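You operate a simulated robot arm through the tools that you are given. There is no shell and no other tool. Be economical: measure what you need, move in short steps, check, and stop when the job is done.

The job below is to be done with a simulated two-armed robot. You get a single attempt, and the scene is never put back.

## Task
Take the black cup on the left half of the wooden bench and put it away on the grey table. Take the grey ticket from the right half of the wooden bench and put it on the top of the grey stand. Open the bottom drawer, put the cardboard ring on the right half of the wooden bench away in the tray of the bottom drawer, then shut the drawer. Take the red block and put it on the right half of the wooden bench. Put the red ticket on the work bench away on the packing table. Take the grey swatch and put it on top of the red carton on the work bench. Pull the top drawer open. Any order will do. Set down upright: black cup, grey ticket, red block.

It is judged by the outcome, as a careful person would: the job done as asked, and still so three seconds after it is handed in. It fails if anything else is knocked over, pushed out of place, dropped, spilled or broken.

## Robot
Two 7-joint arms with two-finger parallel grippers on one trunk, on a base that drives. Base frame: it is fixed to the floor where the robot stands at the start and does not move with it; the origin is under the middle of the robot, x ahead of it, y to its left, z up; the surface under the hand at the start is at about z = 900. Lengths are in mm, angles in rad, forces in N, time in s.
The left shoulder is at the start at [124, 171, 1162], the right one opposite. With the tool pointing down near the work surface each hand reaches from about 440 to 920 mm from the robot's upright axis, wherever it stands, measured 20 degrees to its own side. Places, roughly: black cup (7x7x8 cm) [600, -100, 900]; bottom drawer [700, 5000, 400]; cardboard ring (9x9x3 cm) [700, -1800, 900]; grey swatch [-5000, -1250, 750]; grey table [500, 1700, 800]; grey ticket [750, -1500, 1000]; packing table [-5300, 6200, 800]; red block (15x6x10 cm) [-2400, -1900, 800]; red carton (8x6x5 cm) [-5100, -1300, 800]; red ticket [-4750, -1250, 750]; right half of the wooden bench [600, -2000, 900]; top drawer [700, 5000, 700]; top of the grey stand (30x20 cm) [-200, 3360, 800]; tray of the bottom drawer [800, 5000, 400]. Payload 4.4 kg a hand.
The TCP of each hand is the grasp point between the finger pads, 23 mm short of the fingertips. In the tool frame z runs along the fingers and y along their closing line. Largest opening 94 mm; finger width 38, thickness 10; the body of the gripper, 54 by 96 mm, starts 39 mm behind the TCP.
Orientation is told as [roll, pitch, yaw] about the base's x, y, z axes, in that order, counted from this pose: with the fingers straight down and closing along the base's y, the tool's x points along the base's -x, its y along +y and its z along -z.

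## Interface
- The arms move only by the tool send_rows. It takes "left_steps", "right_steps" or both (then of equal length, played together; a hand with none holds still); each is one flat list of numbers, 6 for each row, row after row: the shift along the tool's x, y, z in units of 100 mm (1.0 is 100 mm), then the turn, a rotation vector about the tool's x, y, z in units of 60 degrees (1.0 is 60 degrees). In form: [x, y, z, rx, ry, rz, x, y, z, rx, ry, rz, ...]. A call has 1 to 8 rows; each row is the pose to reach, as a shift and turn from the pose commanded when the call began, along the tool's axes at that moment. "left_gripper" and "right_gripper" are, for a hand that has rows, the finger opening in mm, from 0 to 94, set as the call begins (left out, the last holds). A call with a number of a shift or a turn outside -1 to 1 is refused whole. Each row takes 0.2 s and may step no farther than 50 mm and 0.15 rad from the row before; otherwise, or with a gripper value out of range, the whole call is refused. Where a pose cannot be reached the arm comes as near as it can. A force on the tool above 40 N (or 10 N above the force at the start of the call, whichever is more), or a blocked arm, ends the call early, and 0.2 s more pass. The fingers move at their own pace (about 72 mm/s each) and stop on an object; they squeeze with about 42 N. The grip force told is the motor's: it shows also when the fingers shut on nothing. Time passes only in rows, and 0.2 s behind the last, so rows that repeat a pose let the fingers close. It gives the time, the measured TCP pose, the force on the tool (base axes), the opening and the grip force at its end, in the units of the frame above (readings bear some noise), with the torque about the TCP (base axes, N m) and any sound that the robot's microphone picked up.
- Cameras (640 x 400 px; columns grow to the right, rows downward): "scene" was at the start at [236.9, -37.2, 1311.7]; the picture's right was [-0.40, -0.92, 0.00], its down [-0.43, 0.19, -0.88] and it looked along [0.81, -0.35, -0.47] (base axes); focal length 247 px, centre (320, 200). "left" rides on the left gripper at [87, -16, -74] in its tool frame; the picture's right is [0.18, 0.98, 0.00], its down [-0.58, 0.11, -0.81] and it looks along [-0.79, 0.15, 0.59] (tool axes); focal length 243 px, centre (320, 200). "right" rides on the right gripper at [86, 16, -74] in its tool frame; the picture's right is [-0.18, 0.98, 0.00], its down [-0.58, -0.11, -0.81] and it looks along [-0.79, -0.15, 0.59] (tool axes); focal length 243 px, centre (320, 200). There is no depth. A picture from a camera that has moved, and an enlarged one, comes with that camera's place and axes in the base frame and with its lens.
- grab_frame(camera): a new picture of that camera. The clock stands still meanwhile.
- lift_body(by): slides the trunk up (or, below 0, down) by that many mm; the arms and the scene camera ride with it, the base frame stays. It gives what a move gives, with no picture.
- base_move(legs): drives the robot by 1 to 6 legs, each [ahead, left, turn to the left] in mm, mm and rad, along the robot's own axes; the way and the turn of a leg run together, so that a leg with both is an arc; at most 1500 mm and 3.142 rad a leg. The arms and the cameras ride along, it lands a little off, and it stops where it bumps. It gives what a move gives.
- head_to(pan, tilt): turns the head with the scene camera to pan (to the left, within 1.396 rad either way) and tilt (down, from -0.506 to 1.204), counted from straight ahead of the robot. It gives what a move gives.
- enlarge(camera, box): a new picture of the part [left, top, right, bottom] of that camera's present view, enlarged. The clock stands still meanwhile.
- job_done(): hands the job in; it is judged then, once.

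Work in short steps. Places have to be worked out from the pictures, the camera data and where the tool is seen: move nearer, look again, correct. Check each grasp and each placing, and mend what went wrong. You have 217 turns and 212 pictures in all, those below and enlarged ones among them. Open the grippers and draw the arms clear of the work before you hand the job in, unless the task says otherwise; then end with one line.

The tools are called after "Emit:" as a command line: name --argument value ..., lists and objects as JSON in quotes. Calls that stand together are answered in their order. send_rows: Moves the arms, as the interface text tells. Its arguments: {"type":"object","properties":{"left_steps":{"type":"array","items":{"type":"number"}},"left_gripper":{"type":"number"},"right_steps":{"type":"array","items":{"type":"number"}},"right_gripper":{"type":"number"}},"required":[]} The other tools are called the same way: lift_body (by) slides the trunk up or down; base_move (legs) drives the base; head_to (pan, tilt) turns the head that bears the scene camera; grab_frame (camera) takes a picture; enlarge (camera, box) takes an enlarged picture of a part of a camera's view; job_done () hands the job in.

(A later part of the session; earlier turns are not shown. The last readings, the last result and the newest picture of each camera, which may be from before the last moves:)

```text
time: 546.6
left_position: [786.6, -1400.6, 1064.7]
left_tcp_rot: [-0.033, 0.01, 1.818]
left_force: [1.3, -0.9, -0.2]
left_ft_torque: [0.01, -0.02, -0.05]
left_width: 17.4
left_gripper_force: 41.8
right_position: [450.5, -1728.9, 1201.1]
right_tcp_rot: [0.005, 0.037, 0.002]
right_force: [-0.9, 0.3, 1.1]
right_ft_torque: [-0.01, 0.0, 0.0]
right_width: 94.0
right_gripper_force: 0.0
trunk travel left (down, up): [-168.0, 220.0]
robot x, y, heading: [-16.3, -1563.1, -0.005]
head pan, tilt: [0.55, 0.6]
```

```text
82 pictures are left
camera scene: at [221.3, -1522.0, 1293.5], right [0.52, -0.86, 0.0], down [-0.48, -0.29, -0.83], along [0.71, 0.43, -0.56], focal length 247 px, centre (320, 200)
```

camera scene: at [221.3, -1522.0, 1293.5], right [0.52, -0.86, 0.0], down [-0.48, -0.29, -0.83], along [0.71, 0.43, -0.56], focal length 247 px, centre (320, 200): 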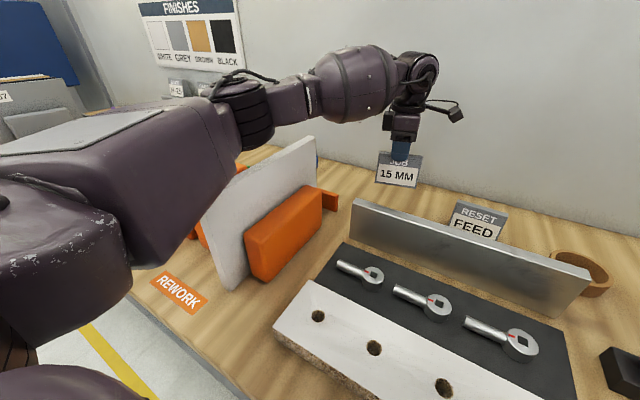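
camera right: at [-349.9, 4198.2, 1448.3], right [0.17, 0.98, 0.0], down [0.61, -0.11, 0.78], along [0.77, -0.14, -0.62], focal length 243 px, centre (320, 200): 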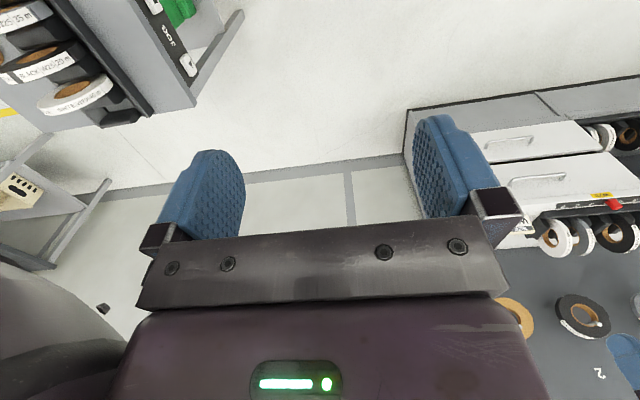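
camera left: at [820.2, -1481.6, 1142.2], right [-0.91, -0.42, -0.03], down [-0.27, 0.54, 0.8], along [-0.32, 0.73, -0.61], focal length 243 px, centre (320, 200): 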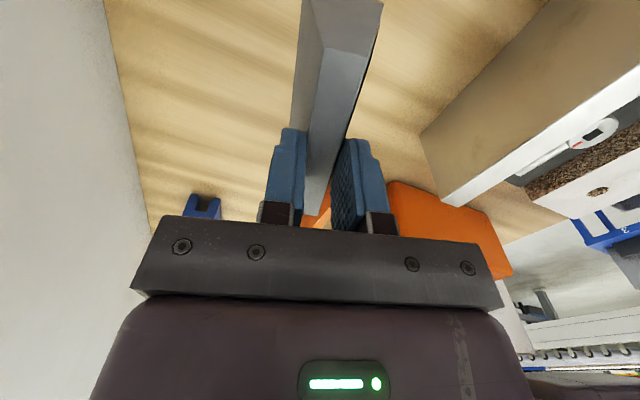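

Only the divider top seems to have been touched; nothing moved. I'll raise the trunk 130 mm (to lift the elbow), shift right 80 mm, then set the card down there and regrip it deeper.

Emit:
lift_body --by 130

Emit:
base_move --legs '[[0, -75, 0]]'

Emit:
send_rows --left_steps '[0, 0, 0.4, 0.015, -0.005, 0, 0, 0, 0.8, 0.03, -0.01, 0, 0, 0, 1.0, 0.03, -0.01, 0]'

Emit:
grab_frame --camera "scene"

```text
time: 548.1
left_position: [787.2, -1401.2, 1195.0]
left_tcp_rot: [-0.032, 0.01, 1.818]
left_force: [1.1, 0.5, 0.0]
left_ft_torque: [0.0, 0.03, 0.01]
left_width: 17.3
left_gripper_force: 42.0
right_position: [450.7, -1728.9, 1330.2]
right_tcp_rot: [0.005, 0.039, 0.001]
right_force: [-0.2, -0.2, 1.0]
right_ft_torque: [-0.01, 0.03, -0.01]
right_width: 93.9
right_gripper_force: 0.0
trunk travel left (down, up): [-298.0, 90.0]
robot x, y, heading: [-14.5, -1567.6, -0.005]
head pan, tilt: [0.55, 0.6]
```

```text
time: 549.5
left_position: [785.8, -1475.6, 1197.0]
left_tcp_rot: [-0.033, 0.01, 1.819]
left_force: [-0.7, -0.4, 0.0]
left_ft_torque: [0.01, 0.0, 0.0]
left_width: 17.0
left_gripper_force: 42.1
right_position: [449.7, -1803.6, 1330.9]
right_tcp_rot: [0.005, 0.036, 0.003]
right_force: [0.6, -0.3, 0.0]
right_ft_torque: [0.0, 0.0, -0.03]
right_width: 93.8
right_gripper_force: 0.1
trunk travel left (down, up): [-298.0, 90.0]
robot x, y, heading: [-15.2, -1639.8, -0.006]
head pan, tilt: [0.55, 0.6]
```

```text
time: 550.3
left_position: [789.7, -1476.0, 1096.2]
left_tcp_rot: [-0.065, 0.0, 1.822]
left_force: [0.2, -0.2, 0.4]
left_ft_torque: [0.02, -0.02, 0.01]
left_width: 17.3
left_gripper_force: 41.6
right_position: [448.7, -1802.9, 1331.5]
right_tcp_rot: [0.004, 0.036, 0.0]
right_force: [-0.3, 0.4, -0.3]
right_ft_torque: [0.03, 0.01, 0.01]
right_width: 93.9
right_gripper_force: 0.1
trunk travel left (down, up): [-298.0, 90.0]
robot x, y, heading: [-17.9, -1640.5, -0.007]
head pan, tilt: [0.55, 0.6]
```

```text
81 pictures are left
camera scene: at [127.9, -1596.1, 1433.6], right [0.52, -0.86, 0.0], down [-0.48, -0.29, -0.82], along [0.71, 0.43, -0.57], focal length 247 px, centre (320, 200)
```

scene: 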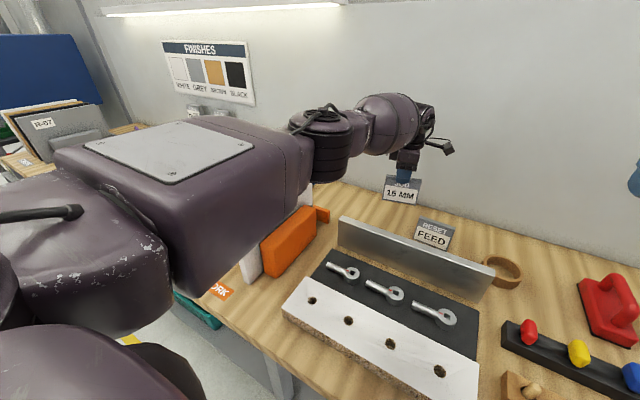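

The card was gripped at roll -0.06, so it hangs vertical now. I'll continue down in this attitude until contact.

Emit:
send_rows --left_steps '[0, 0, 0.4, 0, 0, 0, 0, 0, 0.8, 0, 0, 0, 0, 0, 0.93, 0, 0, 0]'

Emit:
send_rows --left_steps '[0, 0, 0.04, 0, 0, 0, 0, 0, 0.08, 0, 0, 0, 0, 0, 0.12, 0, 0, 0, 0, 0, 0.16, 0, 0, 0, 0, 0, 0.2, 0, 0, 0]'

Emit:
grab_frame --camera "scene"

```text
time: 551.1
left_position: [781.6, -1473.7, 1009.5]
left_tcp_rot: [-0.065, 0.001, 1.82]
left_force: [0.0, -0.5, -0.2]
left_ft_torque: [0.0, 0.0, 0.02]
left_width: 17.0
left_gripper_force: 42.1
left hand out of reach, approached as far as the arm can: row 1, 2, 3
right_position: [448.2, -1806.3, 1331.5]
right_tcp_rot: [0.006, 0.035, 0.001]
right_force: [0.1, -0.1, 0.2]
right_ft_torque: [-0.03, 0.03, 0.0]
right_width: 93.9
right_gripper_force: 0.1
trunk travel left (down, up): [-298.0, 90.0]
robot x, y, heading: [-13.8, -1637.8, -0.006]
head pan, tilt: [0.55, 0.6]
```

```text
time: 552.3
left_position: [778.5, -1473.6, 992.7]
left_tcp_rot: [-0.065, 0.0, 1.821]
left_force: [-0.1, 0.4, -0.2]
left_ft_torque: [0.03, -0.02, 0.01]
left_width: 17.0
left_gripper_force: 41.9
left hand out of reach, approached as far as the arm can: row 4, 5
right_position: [448.8, -1805.1, 1330.2]
right_tcp_rot: [0.006, 0.037, 0.002]
right_force: [0.1, 0.7, -0.1]
right_ft_torque: [0.01, 0.02, -0.03]
right_width: 93.9
right_gripper_force: 0.0
trunk travel left (down, up): [-298.0, 90.0]
robot x, y, heading: [-17.5, -1640.5, -0.006]
head pan, tilt: [0.55, 0.6]
```

```text
80 pictures are left
camera scene: at [127.6, -1596.5, 1433.7], right [0.52, -0.86, 0.0], down [-0.48, -0.29, -0.83], along [0.71, 0.43, -0.56], focal length 247 px, centre (320, 200)
```

scene: 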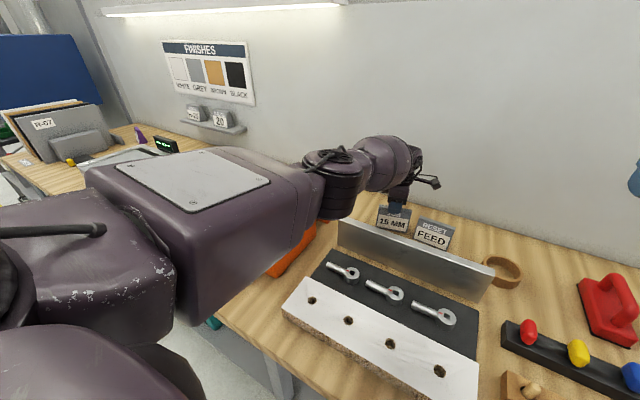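

The arm is at its limit, so I'll use the trunk for the last few mm.

Emit:
lift_body --by -8

```text
time: 552.9
left_position: [778.3, -1471.4, 988.9]
left_tcp_rot: [-0.068, 0.003, 1.821]
left_force: [2.2, 2.7, 17.4]
left_ft_torque: [-0.72, -0.21, 0.16]
left_width: 16.9
left_gripper_force: 41.6
right_position: [447.0, -1804.0, 1325.7]
right_tcp_rot: [0.004, 0.035, 0.001]
right_force: [0.0, -1.2, 0.0]
right_ft_torque: [-0.01, 0.01, 0.01]
right_width: 93.9
right_gripper_force: 0.1
trunk travel left (down, up): [-290.0, 98.0]
robot x, y, heading: [-11.4, -1639.9, -0.007]
head pan, tilt: [0.55, 0.6]
```

Contact. I'll open, level the wrist, then lower the trunk for a deeper grip.

Emit:
send_rows --left_steps '[0, 0, 0, 0, 0, 0, 0, 0, 0, 0, 0, 0, 0, 0, 0, -0.06, 0, 0]' --left_gripper 65

Emit:
lift_body --by -42

Emit:
grab_frame --camera "left"

Emit:
grab_frame --camera "scene"

```text
time: 553.6
left_position: [768.5, -1469.3, 984.9]
left_tcp_rot: [0.0, 0.002, 1.82]
left_force: [1.0, -1.1, -0.1]
left_ft_torque: [-0.02, 0.0, 0.02]
left_width: 65.1
left_gripper_force: 0.0
left hand out of reach, approached as far as the arm can: row 3
right_position: [448.2, -1804.0, 1322.2]
right_tcp_rot: [0.007, 0.035, 0.001]
right_force: [-0.1, 0.5, -0.5]
right_ft_torque: [0.02, 0.01, -0.02]
right_width: 94.0
right_gripper_force: 0.1
trunk travel left (down, up): [-290.0, 98.0]
robot x, y, heading: [-11.3, -1641.8, -0.006]
head pan, tilt: [0.55, 0.6]
```

```text
time: 554.5
left_position: [768.9, -1470.1, 944.9]
left_tcp_rot: [-0.004, 0.002, 1.822]
left_force: [-0.5, 0.2, 0.1]
left_ft_torque: [0.04, -0.03, -0.02]
left_width: 65.0
left_gripper_force: 0.1
right_position: [447.0, -1804.9, 1281.4]
right_tcp_rot: [0.004, 0.034, 0.001]
right_force: [-1.1, -0.3, 0.8]
right_ft_torque: [-0.03, -0.03, 0.01]
right_width: 94.1
right_gripper_force: 0.0
trunk travel left (down, up): [-248.0, 140.0]
robot x, y, heading: [-16.3, -1638.7, -0.001]
head pan, tilt: [0.55, 0.6]
```

```text
79 pictures are left
camera left: at [806.3, -1549.7, 1019.4], right [-0.91, -0.42, 0.0], down [-0.25, 0.54, 0.81], along [-0.34, 0.73, -0.59], focal length 243 px, centre (320, 200)
```

left: 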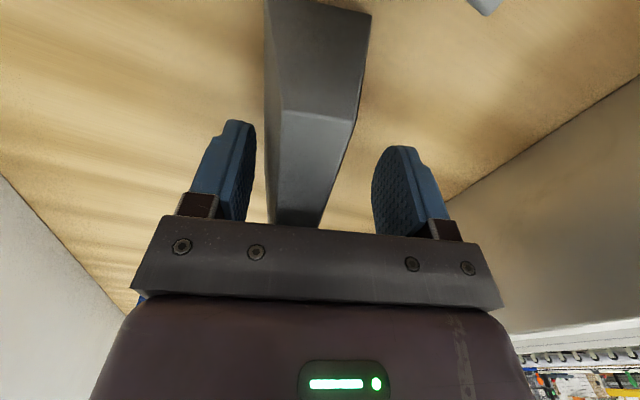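

```text
78 pictures are left
camera scene: at [151.5, -1596.5, 1381.5], right [0.52, -0.86, 0.0], down [-0.48, -0.29, -0.83], along [0.71, 0.43, -0.56], focal length 247 px, centre (320, 200)
```

scene: 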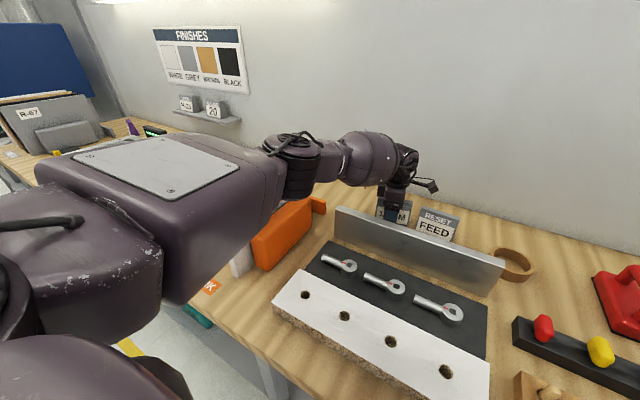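

Deep and centred. Close, then lift with the trunk.

Emit:
send_rows --left_steps '[0, 0, 0, 0, 0, 0, 0, 0, 0, 0, 0, 0, 0, 0, 0, 0, 0, 0]' --left_gripper 5

Emit:
lift_body --by 130

Emit:
grab_frame --camera "left"

Emit:
grab_frame --camera "scene"

```text
time: 555.3
left_position: [769.0, -1471.1, 943.0]
left_tcp_rot: [0.0, 0.001, 1.82]
left_force: [-0.2, 0.8, 1.2]
left_ft_torque: [0.0, 0.01, -0.01]
left_width: 34.0
left_gripper_force: 41.8
right_position: [448.6, -1803.0, 1281.5]
right_tcp_rot: [0.006, 0.036, 0.0]
right_force: [-0.1, 0.7, -0.5]
right_ft_torque: [0.01, -0.01, 0.01]
right_width: 94.1
right_gripper_force: 0.0
trunk travel left (down, up): [-248.0, 140.0]
robot x, y, heading: [-17.0, -1641.3, -0.003]
head pan, tilt: [0.55, 0.6]
```

```text
time: 556.9
left_position: [769.6, -1470.1, 1090.2]
left_tcp_rot: [-0.022, 0.008, 1.82]
left_force: [-0.3, -0.2, 0.4]
left_ft_torque: [0.01, 0.04, 0.01]
left_width: 33.8
left_gripper_force: 42.0
right_position: [448.8, -1803.6, 1410.7]
right_tcp_rot: [0.005, 0.037, 0.001]
right_force: [0.6, 0.4, -0.3]
right_ft_torque: [0.01, 0.0, -0.01]
right_width: 94.0
right_gripper_force: 0.2
trunk travel left (down, up): [-378.0, 10.0]
robot x, y, heading: [-13.8, -1641.0, -0.008]
head pan, tilt: [0.55, 0.6]
```

```text
77 pictures are left
camera left: at [805.4, -1549.5, 1165.0], right [-0.91, -0.42, -0.02], down [-0.27, 0.54, 0.8], along [-0.32, 0.73, -0.6], focal length 243 px, centre (320, 200)
```

left: 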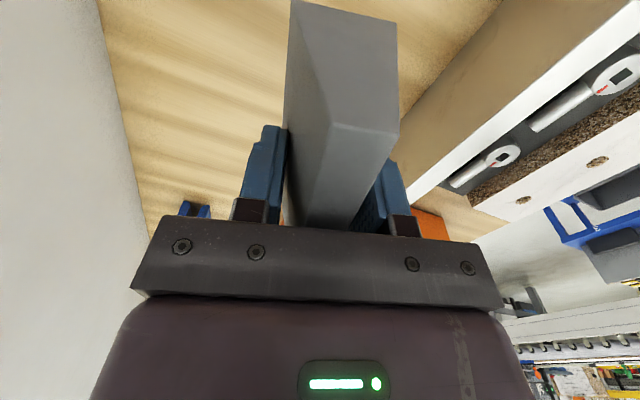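

```text
76 pictures are left
camera scene: at [118.4, -1596.1, 1514.6], right [0.52, -0.86, 0.0], down [-0.48, -0.29, -0.82], along [0.71, 0.43, -0.57], focal length 247 px, centre (320, 200)
```

scene: 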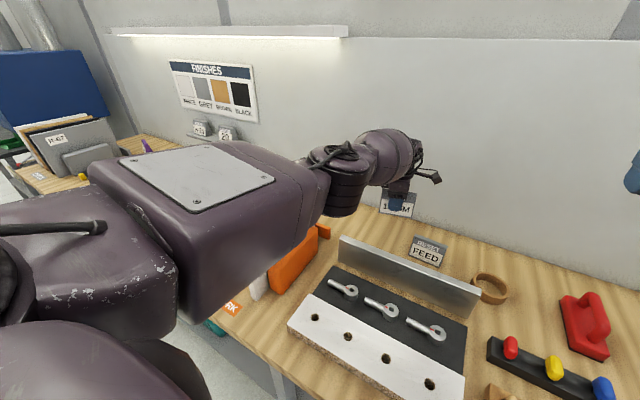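

The ticket is well held (34 mm). Now the ring: I'll raise the left hand while bringing the right hand forward and down.

Emit:
send_rows --left_steps '[0, 0, -0.25, 0, 0, 0, 0, 0, -0.5, 0, 0, 0, 0, 0, -0.75, 0, 0, 0, 0, 0, -1.0, 0, 0, 0]' --right_steps '[-0.25, 0, 0.25, 0, -0.01, 0, -0.5, 0, 0.5, 0, -0.02, 0, -0.75, 0, 0.7, 0, -0.035, 0, -0.96, -0.05, 0.9, 0, -0.035, 0]' --right_gripper 60

Emit:
send_rows --left_steps '[0, 0, -0.2, 0, 0, 0, 0, 0, -0.4, 0, 0, 0, 0, 0, -0.6, 0, 0, 0, 0, 0, -0.8, 0, 0, 0]' --right_steps '[-0.25, 0, 0.25, 0, 0, 0, -0.5, 0, 0.5, 0, 0, 0, -0.75, 0, 0.7, 0, 0, 0, -0.96, -0.05, 0.9, 0, 0, 0]'

Emit:
head_to --pan -0.1 --tilt 0.6

Emit:
grab_frame --camera "scene"

Emit:
grab_frame --camera "right"

```text
time: 557.9
left_position: [766.6, -1471.8, 1190.6]
left_tcp_rot: [-0.022, 0.007, 1.821]
left_force: [1.0, 0.0, -0.5]
left_ft_torque: [0.04, -0.01, 0.01]
left_width: 33.9
left_gripper_force: 41.2
right_position: [542.3, -1809.5, 1316.0]
right_tcp_rot: [0.006, 0.001, 0.002]
right_force: [-0.3, -0.3, -0.1]
right_ft_torque: [0.02, -0.01, 0.0]
right_width: 60.2
right_gripper_force: 0.1
trunk travel left (down, up): [-378.0, 10.0]
robot x, y, heading: [-19.5, -1641.5, -0.006]
head pan, tilt: [0.55, 0.6]
```

```text
time: 558.9
left_position: [764.2, -1470.3, 1270.6]
left_tcp_rot: [-0.024, 0.006, 1.819]
left_force: [-0.1, 0.7, -0.3]
left_ft_torque: [0.03, -0.03, -0.01]
left_width: 33.8
left_gripper_force: 41.6
right_position: [639.3, -1813.2, 1227.2]
right_tcp_rot: [0.005, -0.001, 0.001]
right_force: [0.0, -0.2, 0.3]
right_ft_torque: [0.01, 0.05, 0.02]
right_width: 60.4
right_gripper_force: 0.2
trunk travel left (down, up): [-378.0, 10.0]
robot x, y, heading: [-13.1, -1641.6, -0.006]
head pan, tilt: [0.55, 0.6]
```

```text
time: 559.9
left_position: [764.1, -1470.0, 1271.1]
left_tcp_rot: [-0.025, 0.008, 1.821]
left_force: [0.8, 1.3, -0.5]
left_ft_torque: [-0.02, 0.01, 0.01]
left_width: 33.8
left_gripper_force: 42.0
right_position: [637.1, -1811.3, 1227.8]
right_tcp_rot: [0.004, 0.001, 0.002]
right_force: [0.1, 1.3, 0.3]
right_ft_torque: [-0.01, 0.01, 0.01]
right_width: 60.0
right_gripper_force: 0.0
trunk travel left (down, up): [-378.0, 10.0]
robot x, y, heading: [-14.8, -1637.7, -0.004]
head pan, tilt: [-0.099, 0.6]
```

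```text
75 pictures are left
camera scene: at [130.4, -1651.2, 1514.7], right [-0.1, -0.99, 0.0], down [-0.56, 0.06, -0.83], along [0.82, -0.09, -0.56], focal length 247 px, centre (320, 200)
```

scene: 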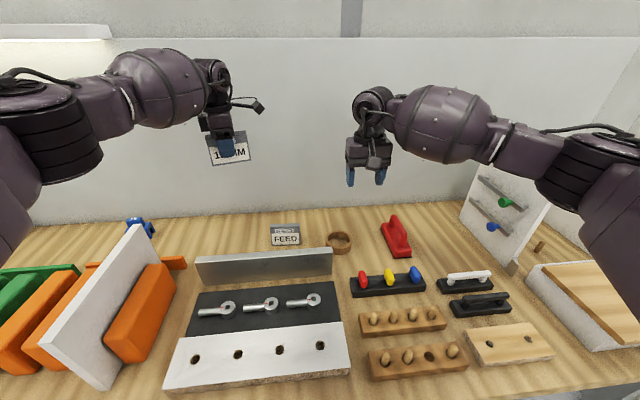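

```text
74 pictures are left
camera right: at [550.6, -1796.6, 1301.9], right [0.18, 0.98, 0.0], down [0.58, -0.11, 0.81], along [0.79, -0.14, -0.59], focal length 243 px, centre (320, 200)
```

right: 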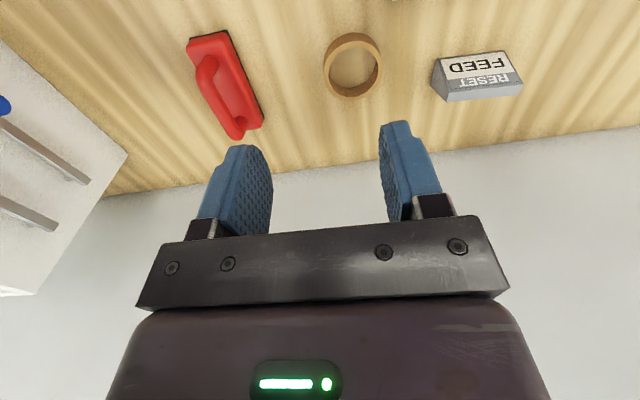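

Ring centre ≈[735, -1778]. I'll lower the trunk 190 mm and bring the right hand over the ring's right-hand wall.

Emit:
lift_body --by -190

Emit:
send_rows --right_steps '[-0.4, -0.03, 0.1, 0, 0, 0, -0.8, -0.07, 0.2, 0, 0, 0, -0.98, -0.08, 0.4, 0, 0, 0]'

Emit:
grab_frame --camera "right"

Emit:
grab_frame --camera "scene"

```text
time: 562.0
left_position: [764.6, -1471.6, 1082.3]
left_tcp_rot: [-0.026, 0.009, 1.821]
left_force: [0.3, 0.0, -0.6]
left_ft_torque: [0.03, 0.01, -0.01]
left_width: 33.3
left_gripper_force: 41.6
right_position: [637.5, -1812.5, 1039.7]
right_tcp_rot: [0.004, -0.003, 0.002]
right_force: [-0.1, -0.4, 0.6]
right_ft_torque: [0.01, -0.03, -0.01]
right_width: 59.9
right_gripper_force: 0.0
trunk travel left (down, up): [-188.0, 200.0]
robot x, y, heading: [-14.3, -1638.7, -0.005]
head pan, tilt: [-0.099, 0.6]
```

```text
time: 562.8
left_position: [765.2, -1469.8, 1079.1]
left_tcp_rot: [-0.022, 0.008, 1.821]
left_force: [-0.2, 0.0, -1.0]
left_ft_torque: [0.01, 0.0, -0.03]
left_width: 33.5
left_gripper_force: 41.8
right_position: [736.0, -1821.1, 996.3]
right_tcp_rot: [0.004, 0.0, 0.0]
right_force: [0.0, 0.7, -0.5]
right_ft_torque: [-0.02, 0.02, 0.0]
right_width: 60.1
right_gripper_force: 0.0
trunk travel left (down, up): [-188.0, 200.0]
robot x, y, heading: [-16.1, -1645.1, -0.007]
head pan, tilt: [-0.099, 0.6]
```

```text
73 pictures are left
camera right: at [649.2, -1805.5, 1070.3], right [0.18, 0.98, 0.0], down [0.58, -0.11, 0.81], along [0.79, -0.15, -0.59], focal length 243 px, centre (320, 200)
```

right: 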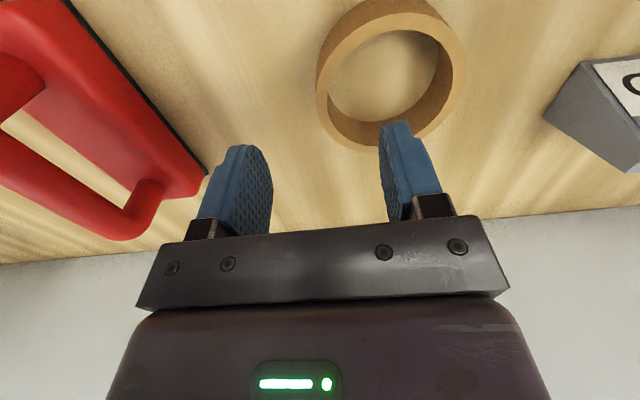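

```text
72 pictures are left
camera scene: at [214.6, -1651.7, 1315.8], right [-0.11, -0.99, 0.0], down [-0.56, 0.06, -0.82], along [0.82, -0.09, -0.57], focal length 247 px, centre (320, 200)
```

scene: 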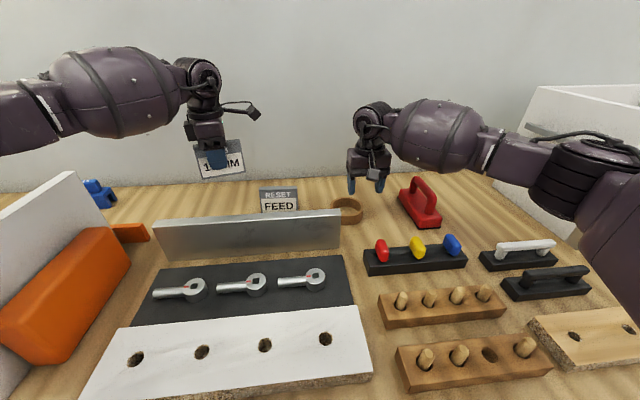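

The near wall of the ring is at y≈-1817, x≈727. I'll correct slightly, descend to z≈927 and close on the wall.

Emit:
send_rows --right_steps '[0.08, 0.03, 0.3, 0, 0, 0, 0.08, 0.03, 0.6, 0, 0, 0, 0.08, 0.03, 0.69, 0, 0, 0]'

Emit:
send_rows --right_steps '[0, 0, 0, 0, 0, 0, 0, 0, 0, 0, 0, 0, 0, 0, 0, 0, 0, 0]' --right_gripper 0

Emit:
grab_frame --camera "right"

```text
time: 563.6
left_position: [764.8, -1470.8, 1079.8]
left_tcp_rot: [-0.024, 0.008, 1.821]
left_force: [0.0, -0.5, -0.3]
left_ft_torque: [0.01, 0.01, 0.03]
left_width: 33.7
left_gripper_force: 41.7
right_position: [727.9, -1817.6, 927.9]
right_tcp_rot: [0.007, 0.0, 0.001]
right_force: [1.0, 0.0, 0.2]
right_ft_torque: [0.0, -0.01, 0.0]
right_width: 60.1
right_gripper_force: 0.1
trunk travel left (down, up): [-188.0, 200.0]
robot x, y, heading: [-12.2, -1642.5, -0.006]
head pan, tilt: [-0.099, 0.6]
```

```text
time: 564.4
left_position: [764.4, -1470.1, 1081.3]
left_tcp_rot: [-0.026, 0.009, 1.821]
left_force: [0.6, -1.0, -0.7]
left_ft_torque: [-0.03, 0.0, -0.01]
left_width: 33.4
left_gripper_force: 41.8
right_position: [726.7, -1817.7, 928.8]
right_tcp_rot: [0.004, 0.001, 0.001]
right_force: [-0.1, 0.1, 0.0]
right_ft_torque: [-0.01, -0.01, 0.02]
right_width: 9.3
right_gripper_force: 42.2
trunk travel left (down, up): [-188.0, 200.0]
robot x, y, heading: [-12.0, -1642.4, -0.008]
head pan, tilt: [-0.099, 0.6]
```

```text
71 pictures are left
camera right: at [640.7, -1801.7, 1002.7], right [0.18, 0.98, 0.0], down [0.58, -0.11, 0.81], along [0.79, -0.14, -0.59], focal length 243 px, centre (320, 200)
```

right: 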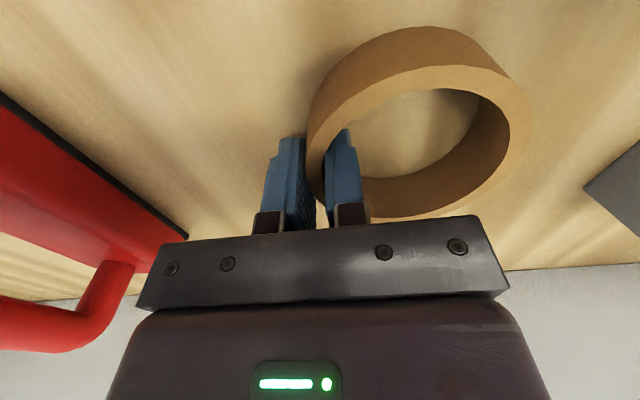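

The ring's wall is gripped (9 mm). I'll lift both, raise the trunk and check.

Emit:
send_rows --right_steps '[0, 0, -0.25, 0, 0, 0, 0.1, 0, -0.5, 0, 0, 0, 0.2, 0, -0.75, 0, 0, 0, 0.3, 0, -1.0, 0, 0, 0]'

Emit:
lift_body --by 190

Emit:
grab_frame --camera "scene"

Emit:
base_move --legs '[[-215, 0, 0], [0, 1080, 0], [-340, 0, 0], [0, 0, 1.578]]'

```text
time: 565.4
left_position: [764.7, -1470.9, 1081.2]
left_tcp_rot: [-0.025, 0.006, 1.82]
left_force: [-0.7, -0.1, -0.9]
left_ft_torque: [0.01, -0.04, 0.0]
left_width: 33.8
left_gripper_force: 42.0
right_position: [696.5, -1817.5, 1030.1]
right_tcp_rot: [0.006, 0.0, 0.002]
right_force: [0.1, -0.8, -0.1]
right_ft_torque: [-0.01, -0.01, 0.01]
right_width: 9.4
right_gripper_force: 41.4
trunk travel left (down, up): [-188.0, 200.0]
robot x, y, heading: [-13.4, -1639.0, -0.005]
head pan, tilt: [-0.099, 0.6]
```

```text
time: 567.5
left_position: [764.8, -1470.1, 1270.9]
left_tcp_rot: [-0.023, 0.006, 1.821]
left_force: [-0.2, 0.1, -0.1]
left_ft_torque: [0.03, -0.02, 0.01]
left_width: 33.3
left_gripper_force: 41.8
right_position: [697.0, -1816.5, 1217.5]
right_tcp_rot: [0.005, 0.0, 0.003]
right_force: [0.6, 0.5, 0.0]
right_ft_torque: [-0.04, -0.01, 0.01]
right_width: 9.4
right_gripper_force: 42.3
trunk travel left (down, up): [-378.0, 10.0]
robot x, y, heading: [-16.2, -1640.8, -0.008]
head pan, tilt: [-0.099, 0.6]
```

```text
70 pictures are left
camera scene: at [130.6, -1651.3, 1514.6], right [-0.11, -0.99, 0.0], down [-0.56, 0.06, -0.82], along [0.82, -0.09, -0.57], focal length 247 px, centre (320, 200)
```

scene: 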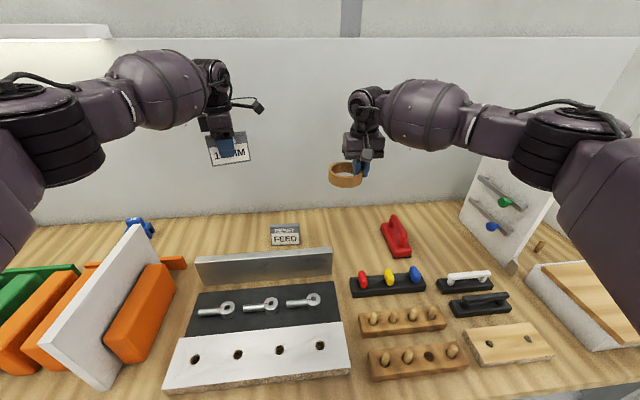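

```text
time: 584.2
left_position: [-727.9, 225.5, 1270.7]
left_tcp_rot: [-0.023, 0.007, -2.893]
left_force: [0.2, 0.0, -1.1]
left_ft_torque: [-0.01, 0.01, -0.02]
left_width: 32.4
left_gripper_force: 42.1
right_position: [-381.8, 159.6, 1219.0]
right_tcp_rot: [0.006, -0.001, 1.573]
right_force: [0.2, -0.5, 0.8]
right_ft_torque: [0.0, 0.0, -0.03]
right_width: 9.6
right_gripper_force: 42.0
trunk travel left (down, up): [-378.0, 10.0]
robot x, y, heading: [-559.6, -554.5, 1.562]
head pan, tilt: [-0.099, 0.6]
```

Both held; the ticket slips only a little. On north.

Emit:
base_move --legs '[[1500, 0, 0], [1500, 0, 0.008]]'

Emit:
head_to --pan -0.35 --tilt 0.65

Emit:
grab_frame --camera "scene"

```text
time: 598.7
left_position: [-744.7, 3242.1, 1269.8]
left_tcp_rot: [-0.024, 0.008, -2.877]
left_force: [0.7, 0.2, -0.5]
left_ft_torque: [0.0, 0.0, -0.03]
left_width: 31.4
left_gripper_force: 41.4
right_position: [-398.2, 3180.9, 1217.7]
right_tcp_rot: [0.006, -0.001, 1.587]
right_force: [-0.4, -0.2, 0.3]
right_ft_torque: [-0.02, 0.04, 0.01]
right_width: 9.2
right_gripper_force: 41.9
trunk travel left (down, up): [-378.0, 10.0]
robot x, y, heading: [-563.0, 2463.3, 1.578]
head pan, tilt: [-0.099, 0.6]
```

```text
time: 599.5
left_position: [-745.5, 3241.3, 1269.3]
left_tcp_rot: [-0.024, 0.008, -2.878]
left_force: [-0.6, 0.4, -0.5]
left_ft_torque: [-0.02, 0.02, -0.03]
left_width: 31.6
left_gripper_force: 42.0
right_position: [-397.0, 3180.1, 1219.3]
right_tcp_rot: [0.006, -0.002, 1.589]
right_force: [0.3, 0.0, -0.4]
right_ft_torque: [0.0, -0.04, -0.02]
right_width: 9.0
right_gripper_force: 42.1
trunk travel left (down, up): [-378.0, 10.0]
robot x, y, heading: [-561.4, 2467.4, 1.578]
head pan, tilt: [-0.351, 0.649]
```

```text
69 pictures are left
camera scene: at [-533.6, 2602.9, 1510.5], right [0.94, -0.33, 0.0], down [-0.2, -0.57, -0.8], along [0.27, 0.75, -0.6], focal length 247 px, centre (320, 200)
```

scene: 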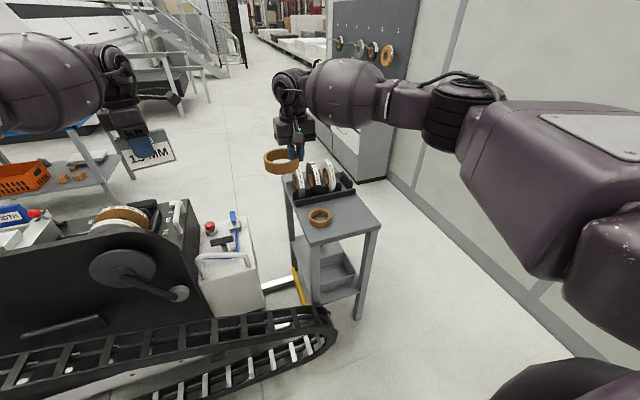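

Free spot on the stand: right of the small ring, around [-115, 3340]. I'll slide east 632 mm and ahead 100, which brings the ticket right over it.

Emit:
base_move --legs '[[0, -630, 0], [95, 0, -0.006]]'

Emit:
lift_body --by -250

Emit:
head_to --pan 0.3 --tilt 0.7

Emit:
grab_frame --camera "scene"

Emit:
grab_frame --camera "left"

```text
time: 606.1
left_position: [-110.9, 3342.2, 1269.0]
left_tcp_rot: [-0.023, 0.008, -2.889]
left_force: [0.4, -0.2, -1.3]
left_ft_torque: [-0.03, -0.01, 0.03]
left_width: 31.1
left_gripper_force: 42.4
right_position: [234.9, 3277.1, 1218.1]
right_tcp_rot: [0.003, 0.0, 1.578]
right_force: [-0.7, 0.5, -0.9]
right_ft_torque: [-0.01, 0.0, 0.0]
right_width: 9.2
right_gripper_force: 42.3
trunk travel left (down, up): [-378.0, 10.0]
robot x, y, heading: [61.9, 2562.2, 1.567]
head pan, tilt: [-0.351, 0.649]
```

```text
time: 608.7
left_position: [-110.4, 3341.2, 1023.6]
left_tcp_rot: [-0.029, 0.008, -2.885]
left_force: [0.0, 0.4, -0.1]
left_ft_torque: [0.03, 0.01, -0.02]
left_width: 30.6
left_gripper_force: 41.8
right_position: [236.9, 3276.1, 970.1]
right_tcp_rot: [0.005, -0.004, 1.578]
right_force: [0.5, -0.4, 0.1]
right_ft_torque: [0.02, 0.01, 0.02]
right_width: 9.3
right_gripper_force: 41.7
trunk travel left (down, up): [-128.0, 260.0]
robot x, y, heading: [63.6, 2562.0, 1.565]
head pan, tilt: [-0.351, 0.649]
```

```text
time: 609.8
left_position: [-109.8, 3341.8, 1020.7]
left_tcp_rot: [-0.024, 0.007, -2.889]
left_force: [-0.1, -0.7, -0.9]
left_ft_torque: [-0.02, 0.01, -0.02]
left_width: 30.5
left_gripper_force: 41.9
right_position: [236.2, 3275.8, 969.0]
right_tcp_rot: [0.004, 0.001, 1.577]
right_force: [0.5, -0.1, 0.7]
right_ft_torque: [0.03, 0.0, -0.05]
right_width: 9.2
right_gripper_force: 42.4
trunk travel left (down, up): [-128.0, 260.0]
robot x, y, heading: [64.0, 2564.9, 1.566]
head pan, tilt: [0.3, 0.7]
```

```text
68 pictures are left
camera scene: at [38.6, 2844.3, 1237.4], right [0.96, 0.29, 0.0], down [0.19, -0.62, -0.77], along [-0.22, 0.73, -0.64], focal length 247 px, centre (320, 200)
```

scene: 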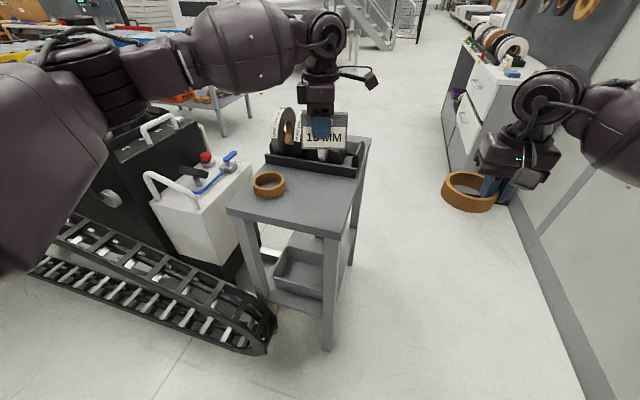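

```text
67 pictures are left
camera left: at [-30.8, 3378.2, 1095.3], right [0.43, -0.9, -0.02], down [-0.54, -0.27, 0.8], along [-0.73, -0.33, -0.6], focal length 243 px, centre (320, 200)
```

left: 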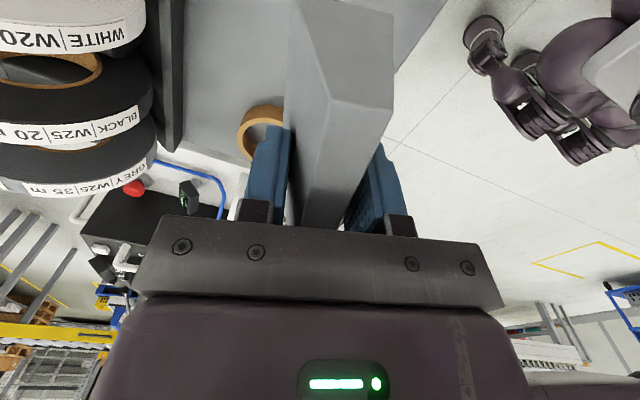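

The spot is free: rack edge at y≈3490, small ring's edge at x≈-226. I'll lower the trunk 125 mm, then the arm gently.

Emit:
lift_body --by -120

Emit:
send_rows --left_steps '[0, 0, 0.15, -0.023, 0, 0, 0, 0, 0.25, -0.023, 0, 0, 0, 0, 0.33, -0.023, 0, 0]'

Emit:
grab_frame --camera "scene"

```text
time: 611.3
left_position: [-112.3, 3341.9, 902.0]
left_tcp_rot: [-0.027, 0.007, -2.886]
left_force: [-0.8, -0.4, -0.2]
left_ft_torque: [0.01, -0.02, 0.04]
left_width: 30.7
left_gripper_force: 42.1
right_position: [236.7, 3276.7, 850.8]
right_tcp_rot: [0.004, -0.002, 1.577]
right_force: [0.0, 0.2, 0.1]
right_ft_torque: [0.04, -0.03, -0.01]
right_width: 9.1
right_gripper_force: 42.2
trunk travel left (down, up): [-8.0, 380.0]
robot x, y, heading: [60.5, 2564.9, 1.567]
head pan, tilt: [0.3, 0.7]
```

```text
time: 612.1
left_position: [-110.7, 3342.3, 865.3]
left_tcp_rot: [0.0, 0.007, -2.889]
left_force: [0.2, -0.6, 0.3]
left_ft_torque: [-0.01, -0.03, -0.01]
left_width: 30.5
left_gripper_force: 41.9
right_position: [236.3, 3276.9, 848.3]
right_tcp_rot: [0.004, 0.001, 1.579]
right_force: [0.3, -0.9, -0.4]
right_ft_torque: [-0.03, 0.01, -0.01]
right_width: 9.3
right_gripper_force: 41.6
trunk travel left (down, up): [-8.0, 380.0]
robot x, y, heading: [62.8, 2563.0, 1.569]
head pan, tilt: [0.3, 0.7]
```

```text
66 pictures are left
camera scene: at [38.6, 2946.2, 1089.7], right [0.96, 0.29, 0.0], down [0.19, -0.62, -0.76], along [-0.23, 0.73, -0.64], focal length 247 px, centre (320, 200)
```

scene: 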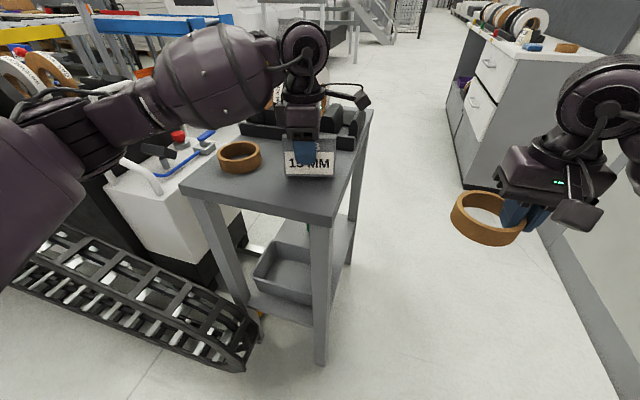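

Just above the surface. I'll lower in 4 mm steps until contact.

Emit:
send_rows --left_steps '[0, 0, 0.04, 0, 0, 0, 0, 0, 0.08, 0, 0, 0, 0, 0, 0.11, 0, 0, 0, 0, 0, 0.14, 0, 0, 0]'

```text
time: 613.1
left_position: [-110.8, 3342.0, 852.7]
left_tcp_rot: [0.001, 0.007, -2.891]
left_force: [0.8, -0.2, -0.9]
left_ft_torque: [0.01, 0.03, 0.0]
left_width: 30.6
left_gripper_force: 42.0
right_position: [236.2, 3277.2, 848.3]
right_tcp_rot: [0.007, 0.001, 1.579]
right_force: [0.1, 0.6, -0.2]
right_ft_torque: [-0.01, -0.02, -0.01]
right_width: 9.1
right_gripper_force: 42.4
trunk travel left (down, up): [-8.0, 380.0]
robot x, y, heading: [63.8, 2563.3, 1.573]
head pan, tilt: [0.3, 0.7]
```

Emit:
send_rows --left_steps '[0, 0, 0.04, 0, 0, 0, 0, 0, 0.08, 0, 0, 0, 0, 0, 0.12, 0, 0, 0, 0, 0, 0.16, 0, 0, 0, 0, 0, 0.2, 0, 0, 0, 0, 0, 0.24, 0, 0, 0]'

Emit:
grab_frame --camera "scene"

```text
time: 613.9
left_position: [-111.2, 3343.0, 850.7]
left_tcp_rot: [-0.014, 0.017, -2.887]
left_force: [-0.9, -3.5, 24.6]
left_ft_torque: [-0.46, 0.81, 0.04]
left_width: 30.6
left_gripper_force: 42.0
right_position: [235.0, 3276.4, 849.9]
right_tcp_rot: [0.005, 0.0, 1.576]
right_force: [0.7, 0.2, -0.5]
right_ft_torque: [-0.02, 0.0, 0.01]
right_width: 9.1
right_gripper_force: 42.3
trunk travel left (down, up): [-8.0, 380.0]
robot x, y, heading: [65.8, 2561.9, 1.568]
head pan, tilt: [0.3, 0.7]
stopped in row 4 (left hand): the force on the tool passed its limit at 43 N (the readings are from after the stop); the commanded pose is now the measured one
```

```text
65 pictures are left
camera scene: at [38.9, 2943.9, 1090.7], right [0.96, 0.3, 0.0], down [0.19, -0.61, -0.77], along [-0.23, 0.73, -0.64], focal length 247 px, centre (320, 200)
```

scene: 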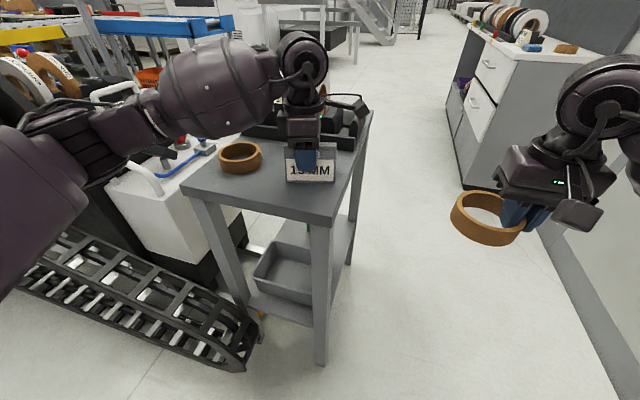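

On the stand. Ease off slightly, open, raise and check.

Emit:
send_rows --left_steps '[0, 0, -0.02, -0.01, -0.008, 0, 0, 0, -0.02, -0.01, -0.008, 0]'

Emit:
send_rows --left_steps '[0, 0, 0, 0, 0, 0, 0, 0, 0, 0, 0, 0, 0, 0, 0, 0, 0, 0]' --left_gripper 60

Emit:
send_rows --left_steps '[0, 0, -0.33, 0, 0, 0, 0, 0, -0.66, 0, 0, 0, 0, 0, -1.0, 0, 0, 0]'

Emit:
grab_frame --camera "scene"

```text
time: 614.5
left_position: [-110.3, 3343.1, 851.3]
left_tcp_rot: [-0.001, 0.006, -2.885]
left_force: [1.2, 3.1, 27.0]
left_ft_torque: [0.52, -0.73, 0.07]
left_width: 30.8
left_gripper_force: 41.5
right_position: [236.1, 3275.7, 850.4]
right_tcp_rot: [0.006, -0.004, 1.577]
right_force: [-0.8, -0.7, -0.1]
right_ft_torque: [0.05, 0.02, 0.03]
right_width: 9.2
right_gripper_force: 42.1
trunk travel left (down, up): [-8.0, 380.0]
robot x, y, heading: [64.0, 2565.4, 1.57]
head pan, tilt: [0.3, 0.7]
```

```text
time: 615.3
left_position: [-111.3, 3344.2, 848.2]
left_tcp_rot: [0.005, 0.004, -2.887]
left_force: [-0.2, -1.0, -0.1]
left_ft_torque: [-0.02, 0.03, -0.03]
left_width: 60.0
left_gripper_force: 0.1
right_position: [235.6, 3276.9, 848.1]
right_tcp_rot: [0.005, -0.001, 1.58]
right_force: [0.1, 0.2, -0.2]
right_ft_torque: [-0.01, 0.0, -0.04]
right_width: 9.2
right_gripper_force: 41.8
trunk travel left (down, up): [-8.0, 380.0]
robot x, y, heading: [60.0, 2565.6, 1.572]
head pan, tilt: [0.3, 0.7]
```

```text
time: 616.1
left_position: [-112.8, 3344.3, 949.3]
left_tcp_rot: [0.002, 0.003, -2.885]
left_force: [0.6, 0.3, 0.8]
left_ft_torque: [0.02, -0.02, 0.0]
left_width: 59.9
left_gripper_force: 0.1
right_position: [236.5, 3275.3, 849.7]
right_tcp_rot: [0.006, -0.003, 1.578]
right_force: [0.8, -0.7, -0.2]
right_ft_torque: [-0.04, 0.0, 0.0]
right_width: 9.2
right_gripper_force: 42.2
trunk travel left (down, up): [-8.0, 380.0]
robot x, y, heading: [58.8, 2561.8, 1.568]
head pan, tilt: [0.3, 0.7]
```

```text
64 pictures are left
camera scene: at [38.6, 2945.6, 1090.1], right [0.96, 0.29, 0.0], down [0.19, -0.62, -0.77], along [-0.23, 0.73, -0.64], focal length 247 px, centre (320, 200)
```

scene: 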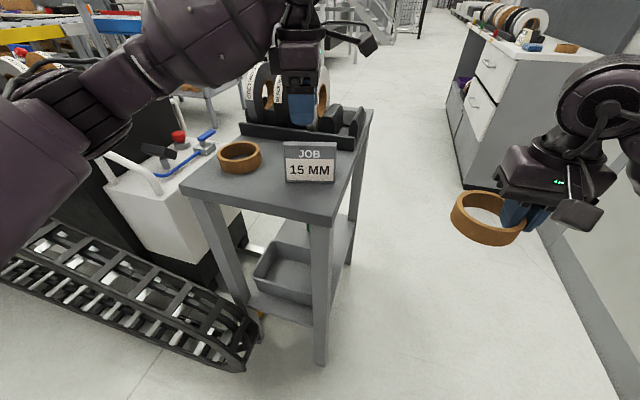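

The grey ticket stands upright on the stand. I'll raise the trunk and drive through the gap to the drawers.

Emit:
lift_body --by 370

Emit:
base_move --legs '[[0, -375, 0], [1500, 0, 0], [85, 0, 0], [0, 530, 0], [660, 0, 0], [0, 0, -1.57]]'

Emit:
head_to --pan 0.0 --tilt 0.7

Emit:
grab_frame --camera "scene"

```text
time: 619.7
left_position: [-112.3, 3344.8, 1318.8]
left_tcp_rot: [0.004, 0.003, -2.884]
left_force: [0.9, 0.4, 0.2]
left_ft_torque: [0.0, 0.0, 0.02]
left_width: 59.7
left_gripper_force: 0.1
right_position: [235.7, 3277.2, 1217.1]
right_tcp_rot: [0.006, -0.001, 1.575]
right_force: [0.1, -0.3, -1.0]
right_ft_torque: [0.01, 0.02, -0.04]
right_width: 9.3
right_gripper_force: 42.3
trunk travel left (down, up): [-378.0, 10.0]
robot x, y, heading: [67.0, 2563.5, 1.571]
head pan, tilt: [0.3, 0.7]
```

```text
time: 643.1
left_position: [677.1, 4988.3, 1317.7]
left_tcp_rot: [0.002, 0.002, 1.832]
left_force: [0.2, 0.0, 0.3]
left_ft_torque: [0.01, -0.03, 0.02]
left_width: 59.9
left_gripper_force: 0.1
right_position: [611.4, 4639.8, 1218.4]
right_tcp_rot: [0.004, -0.001, 0.015]
right_force: [-0.4, 0.6, -0.8]
right_ft_torque: [-0.01, 0.02, 0.0]
right_width: 9.6
right_gripper_force: 41.8
trunk travel left (down, up): [-378.0, 10.0]
robot x, y, heading: [-102.4, 4808.5, 0.001]
head pan, tilt: [0.3, 0.7]
```

```text
time: 643.9
left_position: [676.7, 4989.9, 1318.8]
left_tcp_rot: [0.003, 0.003, 1.832]
left_force: [-0.1, -0.5, 0.1]
left_ft_torque: [-0.01, 0.0, 0.01]
left_width: 59.8
left_gripper_force: 0.1
right_position: [612.1, 4640.8, 1217.2]
right_tcp_rot: [0.005, 0.0, 0.013]
right_force: [0.2, -0.7, 0.0]
right_ft_torque: [0.0, 0.0, -0.01]
right_width: 9.6
right_gripper_force: 41.8
trunk travel left (down, up): [-378.0, 10.0]
robot x, y, heading: [-101.4, 4809.4, 0.01]
head pan, tilt: [0.0, 0.7]
```

```text
63 pictures are left
camera scene: at [39.7, 4809.0, 1506.1], right [0.01, -1.0, 0.0], down [-0.64, 0.0, -0.76], along [0.76, 0.01, -0.64], focal length 247 px, centre (320, 200)
```

scene: 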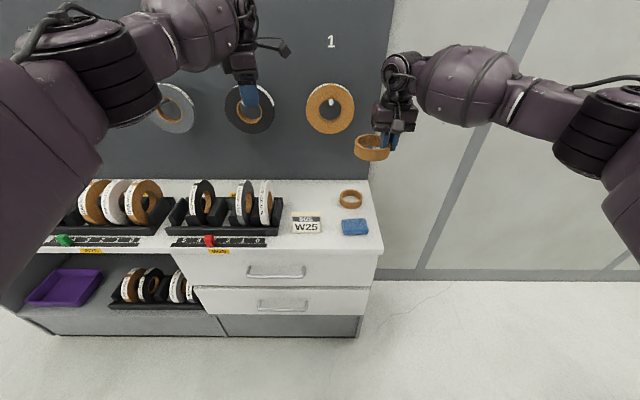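

Handles: top ≈[565, 4983, 730], bottom ≈[565, 4977, 480], bars ≈200 mm wide. I'll back off 260 mm, lower the trunk fully, and turn the left hand to point forward with the fingers closing vertically.

Emit:
base_move --legs '[[-260, 0, 0]]'

Emit:
lift_body --by -375

Emit:
send_rows --left_steps '[0, 0, 0.4, 0, 0, 0.12, 0, 0, 0.8, 0, 0, 0.25]'

Emit:
send_rows --left_steps '[0, 0, 0.2, 0.14, 0, 0, 0, 0, 0.4, 0.28, 0, 0, 0, 0, 0.6, 0.42, 0, 0, 0, 0, 0.8, 0.56, 0, 0, 0, 0, 0.9, 0.7, 0, 0, 0, 0, 0.9, 0.84, 0, 0, 0, 0, 0.9, 0.98, 0, 0]'

Emit:
send_rows --left_steps '[0, 0.2, 0.1, 0.13, 0, 0, 0, 0.4, 0.2, 0.26, 0, 0, 0, 0.6, 0.3, 0.39, 0, 0, 0, 0.8, 0.4, 0.52, 0, 0]'

Emit:
grab_frame --camera "scene"

```text
time: 645.8
left_position: [415.7, 4987.8, 1317.7]
left_tcp_rot: [0.002, 0.004, 1.834]
left_force: [-0.3, -1.2, 0.7]
left_ft_torque: [0.01, 0.0, -0.03]
left_width: 60.1
left_gripper_force: 0.0
right_position: [349.8, 4639.3, 1218.8]
right_tcp_rot: [0.005, 0.0, 0.013]
right_force: [0.3, 0.5, -0.5]
right_ft_torque: [0.0, -0.01, 0.01]
right_width: 9.3
right_gripper_force: 42.7
trunk travel left (down, up): [-378.0, 10.0]
robot x, y, heading: [-363.7, 4808.1, 0.004]
head pan, tilt: [0.0, 0.7]
```

```text
time: 649.4
left_position: [415.5, 4987.3, 944.0]
left_tcp_rot: [-0.001, 0.005, 1.833]
left_force: [0.2, 0.3, 0.4]
left_ft_torque: [-0.02, -0.04, 0.0]
left_width: 60.1
left_gripper_force: 0.1
right_position: [350.2, 4639.1, 844.0]
right_tcp_rot: [0.006, -0.003, 0.014]
right_force: [-0.5, -0.4, -0.5]
right_ft_torque: [-0.02, 0.01, 0.0]
right_width: 9.2
right_gripper_force: 41.6
trunk travel left (down, up): [-3.0, 385.0]
robot x, y, heading: [-364.2, 4802.5, 0.01]
head pan, tilt: [0.0, 0.7]
```

```text
time: 650.0
left_position: [415.7, 4986.3, 863.1]
left_tcp_rot: [0.002, 0.004, 1.569]
left_force: [0.5, -0.1, 0.7]
left_ft_torque: [0.0, 0.01, -0.01]
left_width: 59.9
left_gripper_force: 0.0
right_position: [350.3, 4639.9, 843.3]
right_tcp_rot: [0.005, 0.0, 0.014]
right_force: [0.5, 0.5, -0.5]
right_ft_torque: [-0.02, 0.01, -0.01]
right_width: 9.4
right_gripper_force: 41.7
trunk travel left (down, up): [-3.0, 385.0]
robot x, y, heading: [-364.5, 4806.6, 0.003]
head pan, tilt: [0.0, 0.7]
```

```text
time: 651.6
left_position: [415.4, 4986.6, 773.6]
left_tcp_rot: [-0.977, 0.007, 1.57]
left_force: [-0.3, -0.3, 0.4]
left_ft_torque: [0.01, -0.01, -0.02]
left_width: 60.2
left_gripper_force: 0.1
right_position: [351.1, 4638.6, 843.1]
right_tcp_rot: [0.004, -0.002, 0.014]
right_force: [0.9, 0.4, -0.4]
right_ft_torque: [-0.01, 0.02, 0.0]
right_width: 9.6
right_gripper_force: 41.9
trunk travel left (down, up): [-3.0, 385.0]
robot x, y, heading: [-364.3, 4809.4, 0.007]
head pan, tilt: [0.0, 0.7]
```

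```text
time: 652.6
left_position: [414.3, 4987.2, 772.4]
left_tcp_rot: [-0.977, 0.006, 1.573]
left_force: [0.2, 0.5, 0.0]
left_ft_torque: [-0.03, 0.0, -0.02]
left_width: 60.1
left_gripper_force: 0.0
left hand out of reach, approached as far as the arm can: row 1, 2, 3, 4
right_position: [350.3, 4639.5, 842.0]
right_tcp_rot: [0.004, 0.0, 0.013]
right_force: [-0.3, 0.8, 0.4]
right_ft_torque: [-0.03, -0.03, 0.0]
right_width: 9.3
right_gripper_force: 41.8
trunk travel left (down, up): [-3.0, 385.0]
robot x, y, heading: [-367.3, 4804.0, 0.003]
head pan, tilt: [0.0, 0.7]
```

```text
62 pictures are left
camera scene: at [26.5, 4808.8, 1084.4], right [0.01, -1.0, 0.0], down [-0.64, 0.0, -0.76], along [0.76, 0.0, -0.64], focal length 247 px, centre (320, 200)
```

scene: 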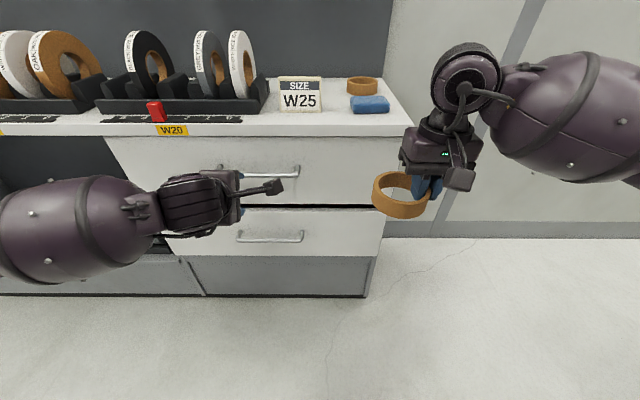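

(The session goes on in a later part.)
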